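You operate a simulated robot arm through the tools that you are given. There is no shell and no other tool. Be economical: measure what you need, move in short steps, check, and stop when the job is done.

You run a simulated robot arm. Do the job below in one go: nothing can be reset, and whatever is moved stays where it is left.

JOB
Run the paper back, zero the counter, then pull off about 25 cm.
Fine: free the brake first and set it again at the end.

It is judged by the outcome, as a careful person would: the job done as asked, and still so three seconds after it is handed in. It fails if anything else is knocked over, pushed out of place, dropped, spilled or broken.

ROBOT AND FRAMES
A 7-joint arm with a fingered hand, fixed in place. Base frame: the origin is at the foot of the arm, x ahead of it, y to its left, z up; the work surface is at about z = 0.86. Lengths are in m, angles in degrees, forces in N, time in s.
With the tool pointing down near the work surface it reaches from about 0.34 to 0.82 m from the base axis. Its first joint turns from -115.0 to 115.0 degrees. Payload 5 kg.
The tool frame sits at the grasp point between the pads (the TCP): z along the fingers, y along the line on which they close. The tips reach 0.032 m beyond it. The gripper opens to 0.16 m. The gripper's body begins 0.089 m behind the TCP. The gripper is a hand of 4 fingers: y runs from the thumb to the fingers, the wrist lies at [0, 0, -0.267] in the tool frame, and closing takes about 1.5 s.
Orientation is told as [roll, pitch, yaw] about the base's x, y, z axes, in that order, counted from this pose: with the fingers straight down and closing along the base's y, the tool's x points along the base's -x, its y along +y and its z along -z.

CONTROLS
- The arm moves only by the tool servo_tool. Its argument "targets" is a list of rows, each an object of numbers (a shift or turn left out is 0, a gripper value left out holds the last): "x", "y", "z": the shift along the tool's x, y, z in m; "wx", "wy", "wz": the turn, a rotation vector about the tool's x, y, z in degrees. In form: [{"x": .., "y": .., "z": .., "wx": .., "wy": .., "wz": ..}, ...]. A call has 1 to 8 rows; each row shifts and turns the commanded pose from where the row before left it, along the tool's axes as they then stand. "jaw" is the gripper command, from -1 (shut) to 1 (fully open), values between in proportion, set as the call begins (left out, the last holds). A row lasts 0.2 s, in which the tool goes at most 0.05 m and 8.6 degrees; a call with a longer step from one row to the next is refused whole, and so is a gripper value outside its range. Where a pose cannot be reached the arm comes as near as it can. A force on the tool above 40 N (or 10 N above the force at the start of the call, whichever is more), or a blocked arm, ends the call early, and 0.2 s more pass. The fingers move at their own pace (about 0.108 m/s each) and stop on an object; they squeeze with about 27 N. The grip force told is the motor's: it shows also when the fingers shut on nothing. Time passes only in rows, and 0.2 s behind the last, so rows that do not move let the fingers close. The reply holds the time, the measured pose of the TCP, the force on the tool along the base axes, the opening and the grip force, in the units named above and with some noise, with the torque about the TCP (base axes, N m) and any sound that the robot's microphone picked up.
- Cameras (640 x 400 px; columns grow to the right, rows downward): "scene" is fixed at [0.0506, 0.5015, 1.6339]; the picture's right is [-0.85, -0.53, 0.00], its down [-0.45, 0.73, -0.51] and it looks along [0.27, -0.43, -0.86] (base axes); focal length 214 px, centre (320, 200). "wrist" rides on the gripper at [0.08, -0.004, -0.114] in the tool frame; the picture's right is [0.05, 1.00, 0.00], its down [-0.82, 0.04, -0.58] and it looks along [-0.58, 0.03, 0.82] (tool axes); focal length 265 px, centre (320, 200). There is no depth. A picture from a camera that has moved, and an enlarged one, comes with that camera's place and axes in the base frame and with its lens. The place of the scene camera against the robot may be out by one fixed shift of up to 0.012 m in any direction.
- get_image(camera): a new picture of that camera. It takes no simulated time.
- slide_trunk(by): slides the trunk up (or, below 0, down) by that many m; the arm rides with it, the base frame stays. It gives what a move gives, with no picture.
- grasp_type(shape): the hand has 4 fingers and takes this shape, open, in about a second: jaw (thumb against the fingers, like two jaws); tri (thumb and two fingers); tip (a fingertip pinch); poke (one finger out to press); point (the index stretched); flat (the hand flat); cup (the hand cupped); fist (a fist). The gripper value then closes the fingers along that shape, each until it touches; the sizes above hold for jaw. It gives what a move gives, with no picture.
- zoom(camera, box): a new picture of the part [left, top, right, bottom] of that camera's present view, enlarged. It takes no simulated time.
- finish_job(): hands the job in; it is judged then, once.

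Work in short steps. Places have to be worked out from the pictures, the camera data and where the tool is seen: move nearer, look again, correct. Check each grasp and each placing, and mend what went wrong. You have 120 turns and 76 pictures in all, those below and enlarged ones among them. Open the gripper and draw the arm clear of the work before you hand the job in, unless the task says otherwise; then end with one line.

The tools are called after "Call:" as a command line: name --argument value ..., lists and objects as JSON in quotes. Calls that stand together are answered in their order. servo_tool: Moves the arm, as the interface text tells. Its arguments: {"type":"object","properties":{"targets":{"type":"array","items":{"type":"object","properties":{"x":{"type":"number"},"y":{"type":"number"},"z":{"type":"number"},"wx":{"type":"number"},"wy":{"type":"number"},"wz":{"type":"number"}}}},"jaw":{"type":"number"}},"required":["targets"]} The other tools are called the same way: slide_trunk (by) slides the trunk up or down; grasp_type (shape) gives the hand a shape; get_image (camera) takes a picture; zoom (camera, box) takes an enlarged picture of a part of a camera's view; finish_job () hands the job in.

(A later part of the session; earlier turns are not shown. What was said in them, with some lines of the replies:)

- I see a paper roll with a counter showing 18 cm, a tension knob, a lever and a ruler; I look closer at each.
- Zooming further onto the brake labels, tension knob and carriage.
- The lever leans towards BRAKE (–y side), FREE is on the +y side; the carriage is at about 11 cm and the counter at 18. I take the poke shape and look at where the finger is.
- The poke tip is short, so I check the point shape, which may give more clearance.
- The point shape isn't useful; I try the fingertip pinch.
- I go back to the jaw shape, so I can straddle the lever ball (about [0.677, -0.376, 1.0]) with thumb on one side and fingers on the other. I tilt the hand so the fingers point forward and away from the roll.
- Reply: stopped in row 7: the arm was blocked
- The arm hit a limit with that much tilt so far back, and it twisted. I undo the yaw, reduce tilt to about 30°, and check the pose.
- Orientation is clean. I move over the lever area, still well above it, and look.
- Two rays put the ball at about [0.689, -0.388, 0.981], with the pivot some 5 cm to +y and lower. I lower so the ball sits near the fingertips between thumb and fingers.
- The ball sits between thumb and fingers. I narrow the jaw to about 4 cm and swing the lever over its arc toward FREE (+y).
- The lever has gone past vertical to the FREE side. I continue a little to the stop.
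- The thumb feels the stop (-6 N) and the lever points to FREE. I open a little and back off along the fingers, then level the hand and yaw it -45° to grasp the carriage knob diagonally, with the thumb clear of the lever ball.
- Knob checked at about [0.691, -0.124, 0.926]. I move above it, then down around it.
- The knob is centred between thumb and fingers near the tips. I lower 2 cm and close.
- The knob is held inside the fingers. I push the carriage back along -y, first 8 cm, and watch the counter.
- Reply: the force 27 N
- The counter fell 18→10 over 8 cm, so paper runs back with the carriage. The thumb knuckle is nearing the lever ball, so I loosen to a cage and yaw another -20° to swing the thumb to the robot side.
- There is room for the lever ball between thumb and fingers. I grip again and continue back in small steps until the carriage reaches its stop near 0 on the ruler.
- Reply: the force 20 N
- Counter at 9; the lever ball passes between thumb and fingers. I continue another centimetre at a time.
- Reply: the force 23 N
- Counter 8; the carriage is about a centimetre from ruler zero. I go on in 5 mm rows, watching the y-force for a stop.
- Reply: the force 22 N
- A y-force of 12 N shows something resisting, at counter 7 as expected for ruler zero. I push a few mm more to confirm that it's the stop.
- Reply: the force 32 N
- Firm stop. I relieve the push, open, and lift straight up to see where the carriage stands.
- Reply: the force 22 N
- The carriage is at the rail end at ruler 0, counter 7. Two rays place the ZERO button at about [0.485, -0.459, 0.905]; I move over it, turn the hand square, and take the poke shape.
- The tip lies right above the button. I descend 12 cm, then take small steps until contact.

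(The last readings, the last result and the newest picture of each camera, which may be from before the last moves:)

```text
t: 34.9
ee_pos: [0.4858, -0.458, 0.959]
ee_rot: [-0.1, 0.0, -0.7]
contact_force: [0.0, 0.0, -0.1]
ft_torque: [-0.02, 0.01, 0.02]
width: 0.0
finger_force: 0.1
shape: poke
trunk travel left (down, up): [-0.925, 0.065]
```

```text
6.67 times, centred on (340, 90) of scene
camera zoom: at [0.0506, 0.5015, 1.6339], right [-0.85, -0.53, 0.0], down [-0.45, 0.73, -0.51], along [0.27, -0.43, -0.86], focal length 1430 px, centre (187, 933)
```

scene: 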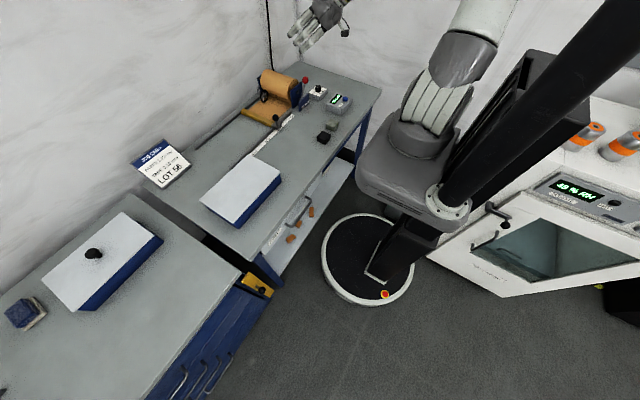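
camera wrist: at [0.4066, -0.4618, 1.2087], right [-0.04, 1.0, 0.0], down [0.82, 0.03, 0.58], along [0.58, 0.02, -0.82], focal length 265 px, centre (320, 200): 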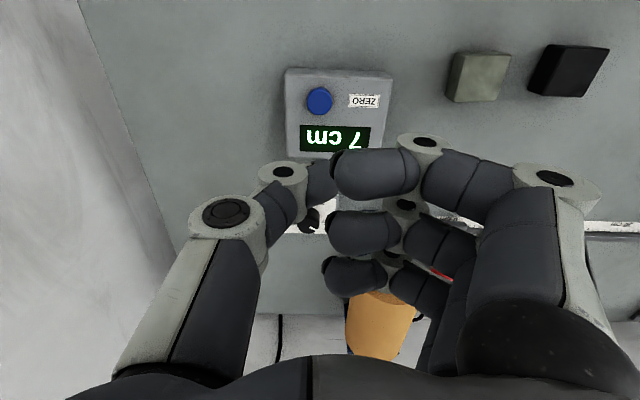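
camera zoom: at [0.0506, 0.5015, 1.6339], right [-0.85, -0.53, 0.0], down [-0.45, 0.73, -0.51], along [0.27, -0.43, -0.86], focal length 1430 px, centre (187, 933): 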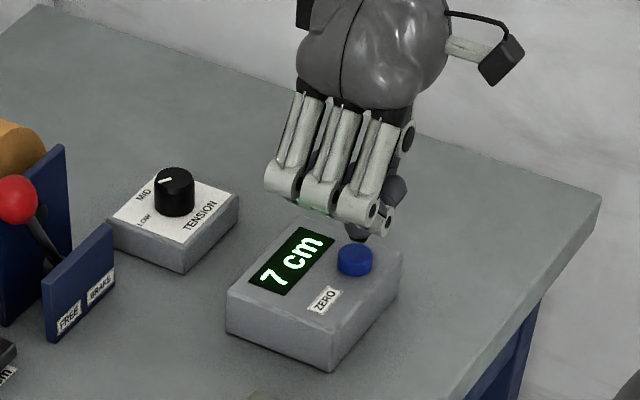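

The tip is just above the button. I press down slowly.

Call:
servo_tool --targets '[{"z": 0.007}, {"z": 0.007}, {"z": 0.004}, {"z": 0.004}, {}]'

Call:
zoom --camera "scene" --box '[300, 60, 380, 120]'

```text
t: 36.1
ee_pos: [0.486, -0.4581, 0.9381]
ee_rot: [-0.2, -0.1, -0.7]
contact_force: [2.4, -1.4, 7.4]
ft_torque: [0.01, -0.09, -0.02]
width: 0.0
finger_force: 0.1
shape: poke
trunk travel left (down, up): [-0.925, 0.065]
heard: click
```

```text
6.67 times, centred on (340, 90) of scene
camera zoom: at [0.0506, 0.5015, 1.6339], right [-0.85, -0.53, 0.0], down [-0.45, 0.73, -0.51], along [0.27, -0.43, -0.86], focal length 1430 px, centre (187, 933)
```

zoom: 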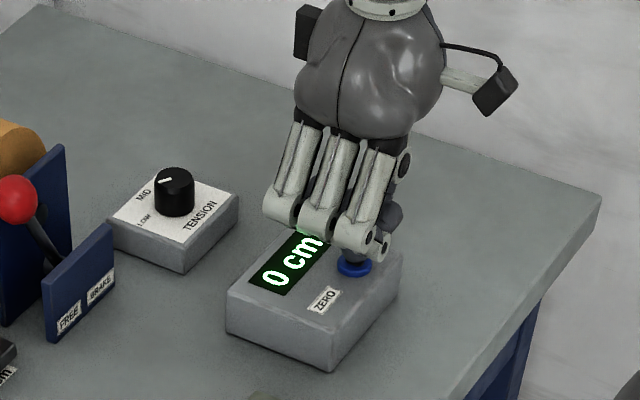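

The counter clicked to 0. I lift, return to jaw shape and go back above the carriage knob the same way.

Call:
servo_tool --targets '[{"z": -0.02}, {"z": -0.045}, {"z": -0.045}, {"z": -0.045}, {}]'

Call:
grasp_type --shape "jaw"

Call:
servo_tool --targets '[{"wz": 8}, {"wz": 8}, {"wz": 8}, {"wz": 8}, {"wz": 8}, {"wz": 8}, {"wz": 8}, {"wz": 8}]' --jaw -0.1

Call:
servo_tool --targets '[{"x": 0.0157, "y": 0.0399}, {"x": 0.0157, "y": 0.0399}, {"x": 0.0157, "y": 0.0399}, {"x": 0.0157, "y": 0.0399}, {"x": 0.0157, "y": 0.0399}, {"x": 0.0157, "y": 0.0399}, {"x": 0.0157, "y": 0.0399}, {}]'

Call:
get_image --camera "wrist"

```text
t: 37.3
ee_pos: [0.4867, -0.4594, 1.0896]
ee_rot: [0.0, 0.1, -0.6]
contact_force: [0.1, 0.0, 0.6]
ft_torque: [0.02, -0.02, 0.01]
width: 0.0
finger_force: 0.1
shape: poke
trunk travel left (down, up): [-0.925, 0.065]
```

```text
t: 38.2
ee_pos: [0.4864, -0.4598, 1.0909]
ee_rot: [-0.1, 0.0, -0.7]
contact_force: [0.3, 0.8, -0.3]
ft_torque: [0.0, 0.0, -0.03]
width: 0.1597
finger_force: 0.1
shape: jaw
trunk travel left (down, up): [-0.925, 0.065]
```

```text
t: 40.0
ee_pos: [0.4867, -0.4583, 1.0926]
ee_rot: [-0.1, 0.0, -64.9]
contact_force: [-1.1, -0.6, 0.7]
ft_torque: [0.01, 0.0, -0.03]
width: 0.073
finger_force: 0.0
shape: jaw
trunk travel left (down, up): [-0.925, 0.065]
```

```text
t: 41.8
ee_pos: [0.69, -0.2398, 1.093]
ee_rot: [-0.1, -0.1, -64.8]
contact_force: [-0.3, -0.8, 0.3]
ft_torque: [0.0, 0.0, -0.05]
width: 0.0725
finger_force: 0.1
shape: jaw
trunk travel left (down, up): [-0.925, 0.065]
```

```text
32 pictures are left
camera wrist: at [0.6529, -0.169, 1.2075], right [0.88, 0.47, 0.0], down [0.39, -0.72, 0.58], along [0.27, -0.51, -0.82], focal length 265 px, centre (320, 200)
```

wrist: 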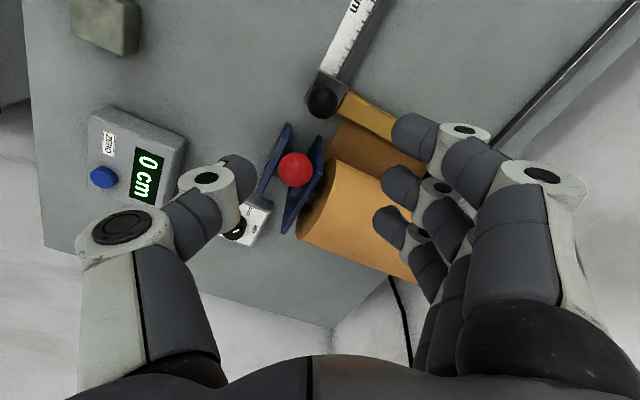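

Counter reads 0 and the knob is at about y -0.234. I lower around it with a slightly narrower jaw.

Call:
servo_tool --targets '[{"x": 0.0045, "y": 0.002}, {"z": 0.04}, {"z": 0.04}, {"z": 0.03}, {"z": 0.02}, {"z": 0.01}, {}]' --jaw -0.25

Call:
get_image --camera "wrist"

```text
t: 43.4
ee_pos: [0.6916, -0.2336, 0.9517]
ee_rot: [0.0, -0.2, -64.7]
contact_force: [-0.1, -0.5, 0.4]
ft_torque: [0.01, 0.02, -0.01]
width: 0.0607
finger_force: 0.0
shape: jaw
trunk travel left (down, up): [-0.925, 0.065]
```

```text
31 pictures are left
camera wrist: at [0.6546, -0.1635, 1.0669], right [0.88, 0.47, 0.0], down [0.39, -0.72, 0.58], along [0.27, -0.51, -0.82], focal length 265 px, centre (320, 200)
```

wrist: 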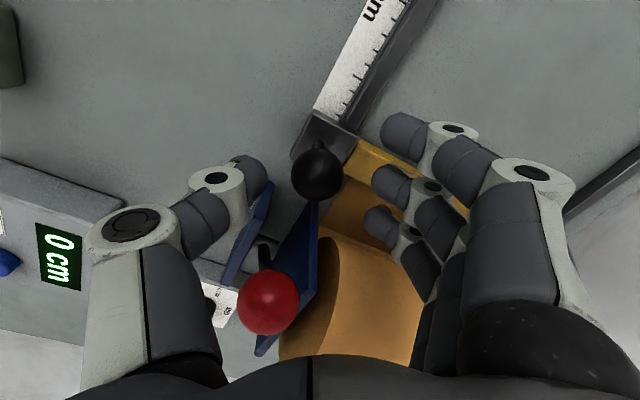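

Well centred. I lower 8 mm, grip, and start pulling gently along +y.

Call:
servo_tool --targets '[{"z": 0.008}, {}, {}]'

Call:
servo_tool --targets '[{}, {}, {}, {}, {}, {"x": 0.009, "y": 0.0042}, {"x": 0.0136, "y": 0.0063}, {"x": 0.0136, "y": 0.0063}]' --jaw -0.75

Call:
zoom --camera "scene" --box '[240, 50, 380, 150]'

```text
t: 44.2
ee_pos: [0.6911, -0.2345, 0.945]
ee_rot: [0.0, -0.1, -64.8]
contact_force: [0.1, 1.0, 0.1]
ft_torque: [0.01, 0.01, -0.01]
width: 0.0606
finger_force: 0.1
shape: jaw
trunk travel left (down, up): [-0.925, 0.065]
```

```text
t: 46.0
ee_pos: [0.6896, -0.194, 0.9444]
ee_rot: [0.0, 0.0, -64.7]
contact_force: [-17.0, -0.8, -2.2]
ft_torque: [-0.01, 0.21, -0.02]
width: 0.0103
finger_force: 26.9
shape: jaw
trunk travel left (down, up): [-0.925, 0.065]
```

```text
4.00 times, centred on (310, 100) of scene
camera zoom: at [0.0506, 0.5015, 1.6339], right [-0.85, -0.53, 0.0], down [-0.45, 0.73, -0.51], along [0.27, -0.43, -0.86], focal length 858 px, centre (360, 600)
```

zoom: 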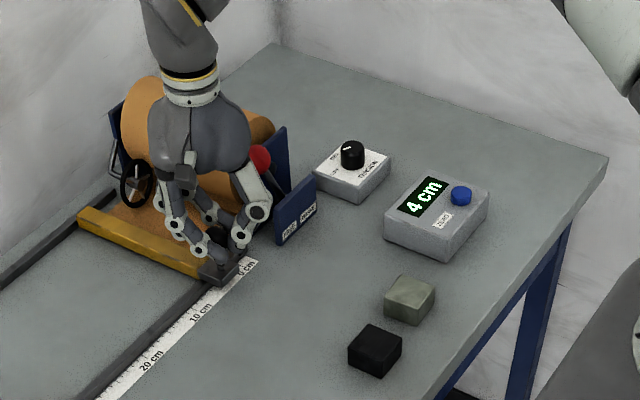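

Counter at 4 and low pulling force. I continue 16 cm at 2 cm per row.

Call:
servo_tool --targets '[{"x": 0.0181, "y": 0.0085}, {"x": 0.0181, "y": 0.0085}, {"x": 0.0181, "y": 0.0085}, {"x": 0.0181, "y": 0.0085}, {"x": 0.0181, "y": 0.0085}, {"x": 0.0181, "y": 0.0085}, {"x": 0.0181, "y": 0.0085}, {"x": 0.0181, "y": 0.0085}]'

Call:
zoom --camera "scene" --box '[200, 50, 360, 165]'

```text
t: 47.8
ee_pos: [0.6886, -0.0361, 0.9431]
ee_rot: [-0.1, -0.1, -64.6]
contact_force: [-18.1, 0.5, -4.4]
ft_torque: [0.06, 0.28, -0.02]
width: 0.0101
finger_force: 27.0
shape: jaw
trunk travel left (down, up): [-0.925, 0.065]
```

```text
3.48 times, centred on (280, 108) of scene
camera zoom: at [0.0506, 0.5015, 1.6339], right [-0.85, -0.53, 0.0], down [-0.45, 0.73, -0.51], along [0.27, -0.43, -0.86], focal length 746 px, centre (459, 522)
```

zoom: 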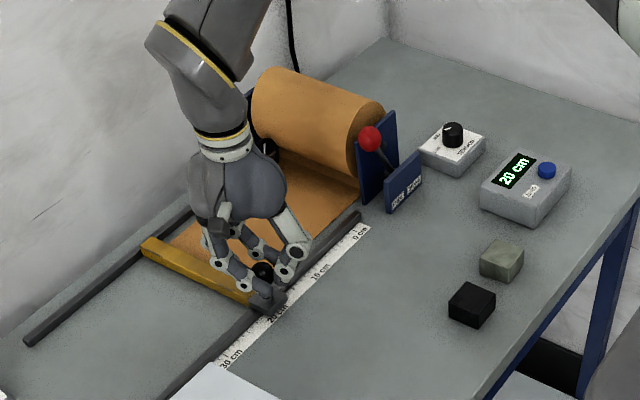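

20 cm. I pull 5 cm more.

Call:
servo_tool --targets '[{"x": 0.0181, "y": 0.0085}, {"x": 0.0181, "y": 0.0085}, {"x": 0.0091, "y": 0.0042}, {}]'

Call:
zoom --camera "scene" --box '[200, 60, 360, 175]'

```text
t: 48.8
ee_pos: [0.6894, 0.0143, 0.9434]
ee_rot: [0.0, 0.0, -64.8]
contact_force: [-14.9, -0.3, -1.9]
ft_torque: [0.01, 0.25, -0.03]
width: 0.01
finger_force: 26.9
shape: jaw
trunk travel left (down, up): [-0.925, 0.065]
```

```text
3.48 times, centred on (280, 118) of scene
camera zoom: at [0.0506, 0.5015, 1.6339], right [-0.85, -0.53, 0.0], down [-0.45, 0.73, -0.51], along [0.27, -0.43, -0.86], focal length 746 px, centre (459, 487)
```

zoom: 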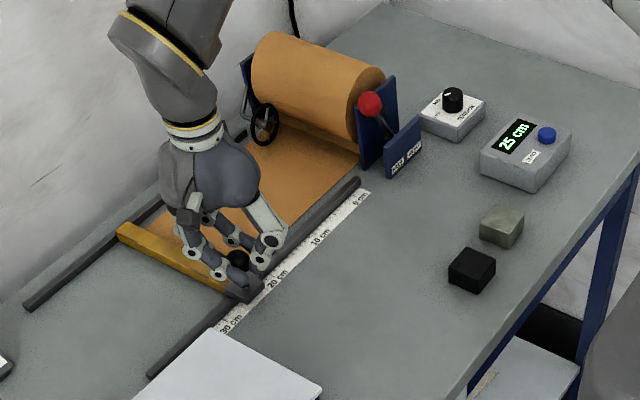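

25 cm on the counter. I open, lift clear, and check that it holds.

Call:
servo_tool --targets '[{}, {}, {}, {"z": -0.03}, {"z": -0.04}, {"z": -0.05}, {"z": -0.04}, {}]' --jaw -0.2

Call:
zoom --camera "scene" --box '[200, 60, 360, 175]'

```text
t: 50.6
ee_pos: [0.6908, 0.0163, 1.1048]
ee_rot: [0.0, -0.2, -64.6]
contact_force: [0.0, -1.0, 0.3]
ft_torque: [0.03, 0.04, 0.0]
width: 0.0631
finger_force: 0.0
shape: jaw
trunk travel left (down, up): [-0.925, 0.065]
```

```text
3.48 times, centred on (280, 118) of scene
camera zoom: at [0.0506, 0.5015, 1.6339], right [-0.85, -0.53, 0.0], down [-0.45, 0.73, -0.51], along [0.27, -0.43, -0.86], focal length 746 px, centre (459, 487)
```

zoom: 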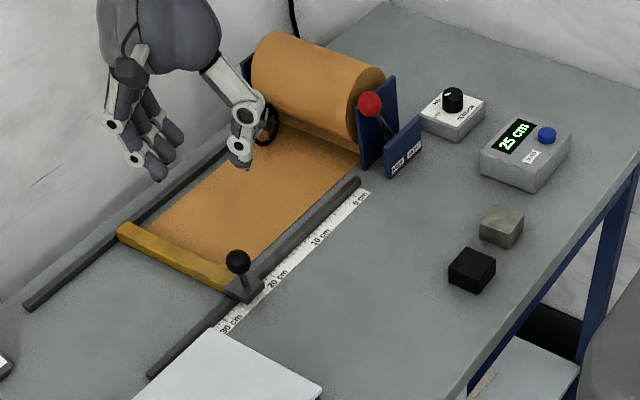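

It holds at 25. Now back to the lever: square the hand, move over, tilt 30°.

Call:
servo_tool --targets '[{"wz": -8.1}, {"wz": -8.1}, {"wz": -8.1}, {"wz": -8.1}, {"wz": -8.1}, {"wz": -8.1}, {"wz": -8.1}, {"wz": -8}]' --jaw -0.1

Call:
servo_tool --targets '[{"x": 0.0129, "y": -0.0429, "z": -0.0036}, {"x": 0.0129, "y": -0.0429, "z": -0.0036}, {"x": 0.0129, "y": -0.0429, "z": -0.0036}, {"x": 0.0129, "y": -0.0429, "z": -0.0036}, {"x": 0.0129, "y": -0.0429, "z": -0.0036}, {"x": 0.0129, "y": -0.0429, "z": -0.0036}, {"x": 0.0129, "y": -0.0429, "z": -0.0036}, {}]'

Call:
servo_tool --targets '[{"wy": -7.5}, {"wy": -7.5}, {"wy": -7.5}, {"wy": -7.5}, {}]'

Call:
get_image --camera "wrist"

```text
t: 52.4
ee_pos: [0.6899, 0.0144, 1.1035]
ee_rot: [-0.1, 0.0, 0.1]
contact_force: [-0.1, -0.4, 0.5]
ft_torque: [0.0, -0.01, 0.01]
width: 0.0709
finger_force: 0.1
shape: jaw
trunk travel left (down, up): [-0.925, 0.065]
```

```text
t: 54.2
ee_pos: [0.6003, -0.2811, 1.1289]
ee_rot: [-0.1, 0.0, 0.2]
contact_force: [0.2, 0.7, -0.3]
ft_torque: [-0.05, 0.0, -0.03]
width: 0.0717
finger_force: 0.0
shape: jaw
trunk travel left (down, up): [-0.925, 0.065]
```

```text
t: 55.4
ee_pos: [0.6011, -0.283, 1.1289]
ee_rot: [-0.1, -30.1, 0.1]
contact_force: [0.3, 0.4, -0.1]
ft_torque: [-0.02, 0.04, 0.0]
width: 0.0714
finger_force: 0.1
shape: jaw
trunk travel left (down, up): [-0.925, 0.065]
```

```text
26 pictures are left
camera wrist: at [0.4753, -0.2878, 1.1881], right [-0.05, 1.0, -0.03], down [0.42, 0.04, 0.91], along [0.91, 0.03, -0.42], focal length 265 px, centre (320, 200)
```

wrist: 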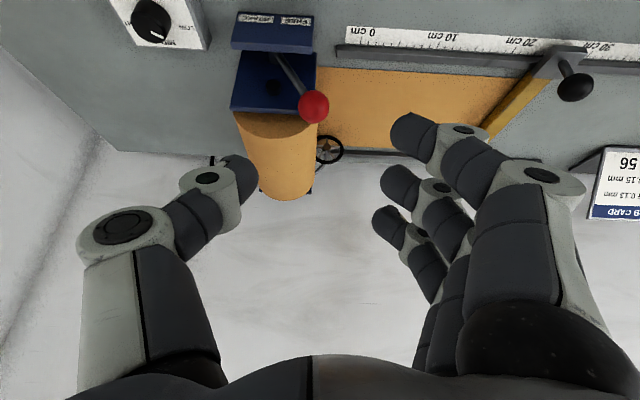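

The ball is centred ahead. I descend along the fingers around it, narrow the jaw, and swing it back towards BRAKE.

Call:
servo_tool --targets '[{"z": 0.04}, {"z": 0.04}, {"z": 0.04}, {"z": 0.025}, {}]'

Call:
servo_tool --targets '[{}, {}, {"y": -0.02, "x": -0.0049, "z": -0.0084}, {"y": -0.02, "x": -0.003, "z": -0.0052}, {"y": -0.02, "x": -0.0002, "z": -0.0004}, {"y": -0.02, "x": 0.0024, "z": 0.0042}, {}]' --jaw -0.5

Call:
get_image --camera "wrist"

```text
t: 56.6
ee_pos: [0.6737, -0.2845, 1.0046]
ee_rot: [-0.1, -30.1, -0.1]
contact_force: [-1.0, 0.6, -0.2]
ft_torque: [0.0, -0.01, -0.02]
width: 0.0715
finger_force: 0.0
shape: jaw
trunk travel left (down, up): [-0.925, 0.065]
```

```text
t: 58.2
ee_pos: [0.6732, -0.3651, 1.0161]
ee_rot: [-0.1, -30.1, 0.0]
contact_force: [-2.9, -1.8, 0.6]
ft_torque: [-0.05, 0.03, -0.07]
width: 0.0411
finger_force: 0.1
shape: jaw
trunk travel left (down, up): [-0.925, 0.065]
```

```text
25 pictures are left
camera wrist: at [0.5475, -0.369, 1.0748], right [-0.04, 1.0, -0.03], down [0.42, 0.04, 0.91], along [0.91, 0.03, -0.42], focal length 265 px, centre (320, 200)
```

wrist: 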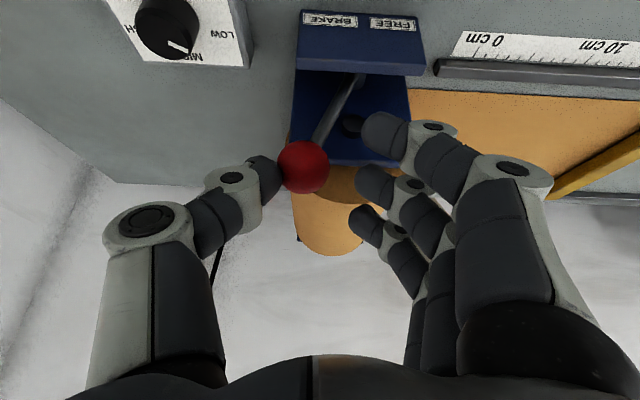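

The lever has flipped over to the BRAKE side. I follow on to its stop.

Call:
servo_tool --targets '[{"y": -0.013, "x": 0.0035, "z": 0.006}, {"y": -0.013, "x": 0.0035, "z": 0.006}, {"y": -0.008, "z": 0.002}, {}]'

Call:
get_image --camera "wrist"

```text
t: 59.2
ee_pos: [0.6733, -0.3988, 0.9985]
ee_rot: [-0.1, -30.0, 0.1]
contact_force: [-0.6, 3.8, 2.8]
ft_torque: [0.11, -0.03, 0.04]
width: 0.0413
finger_force: 0.1
shape: jaw
trunk travel left (down, up): [-0.925, 0.065]
```

```text
24 pictures are left
camera wrist: at [0.5486, -0.4025, 1.0587], right [-0.05, 1.0, -0.03], down [0.42, 0.04, 0.91], along [0.91, 0.03, -0.42], focal length 265 px, centre (320, 200)
```

wrist: 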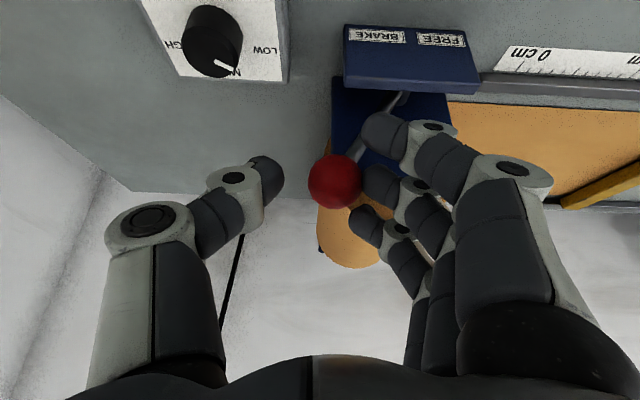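

The fingers meet the brake stop, with the ball at its original y of about -0.39. I open and back away along the fingers, then check everything.

Call:
servo_tool --targets '[{"y": 0.008}, {}, {"z": -0.03}, {"z": -0.04}, {"z": -0.05}, {"z": -0.05}, {"z": -0.04}, {}]' --jaw 0.1

Call:
zoom --camera "scene" --box '[200, 60, 360, 175]'

Call:
get_image --camera "wrist"

```text
t: 61.0
ee_pos: [0.5689, -0.3923, 1.1813]
ee_rot: [0.0, -29.9, 0.1]
contact_force: [0.6, -0.2, -0.2]
ft_torque: [0.01, 0.02, 0.0]
width: 0.0874
finger_force: 0.0
shape: jaw
trunk travel left (down, up): [-0.925, 0.065]
```

```text
3.48 times, centred on (280, 118) of scene
camera zoom: at [0.0506, 0.5015, 1.6339], right [-0.85, -0.53, 0.0], down [-0.45, 0.73, -0.51], along [0.27, -0.43, -0.86], focal length 746 px, centre (459, 487)
```

zoom: 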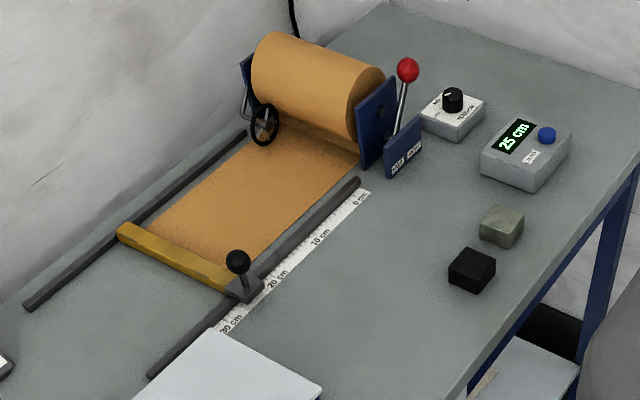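

```text
22 pictures are left
camera wrist: at [0.4438, -0.3958, 1.2402], right [-0.05, 1.0, -0.03], down [0.42, 0.04, 0.91], along [0.91, 0.03, -0.42], focal length 265 px, centre (320, 200)
```

wrist: 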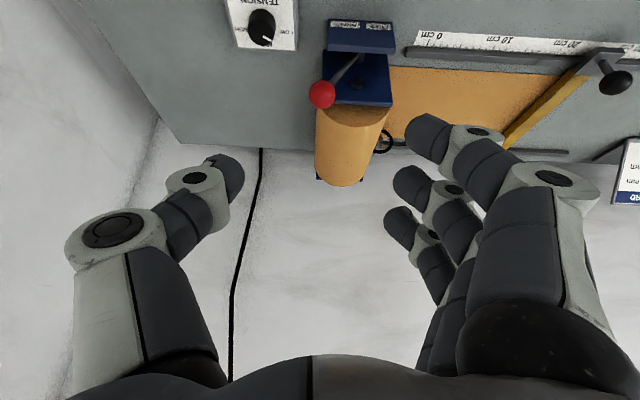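

The brake is set, the counter reads 25 cm, the tension dial is untouched and the arm is clear. I open the hand fully and hand in.

Call:
servo_tool --targets '[{"z": -0.02}, {}, {}, {}]' --jaw 1

Call:
finish_job

```text
t: 62.0
ee_pos: [0.5584, -0.3915, 1.1979]
ee_rot: [0.0, -30.1, 0.0]
contact_force: [-0.5, 0.1, -0.7]
ft_torque: [0.0, 0.03, 0.01]
width: 0.1599
finger_force: 0.0
shape: jaw
trunk travel left (down, up): [-0.925, 0.065]
```

```text
The job is handed in.
```

Job done and handed in: I freed the brake, ran the paper back to its stop, zeroed the counter, pulled off 25 cm by the counter, and set the brake again.
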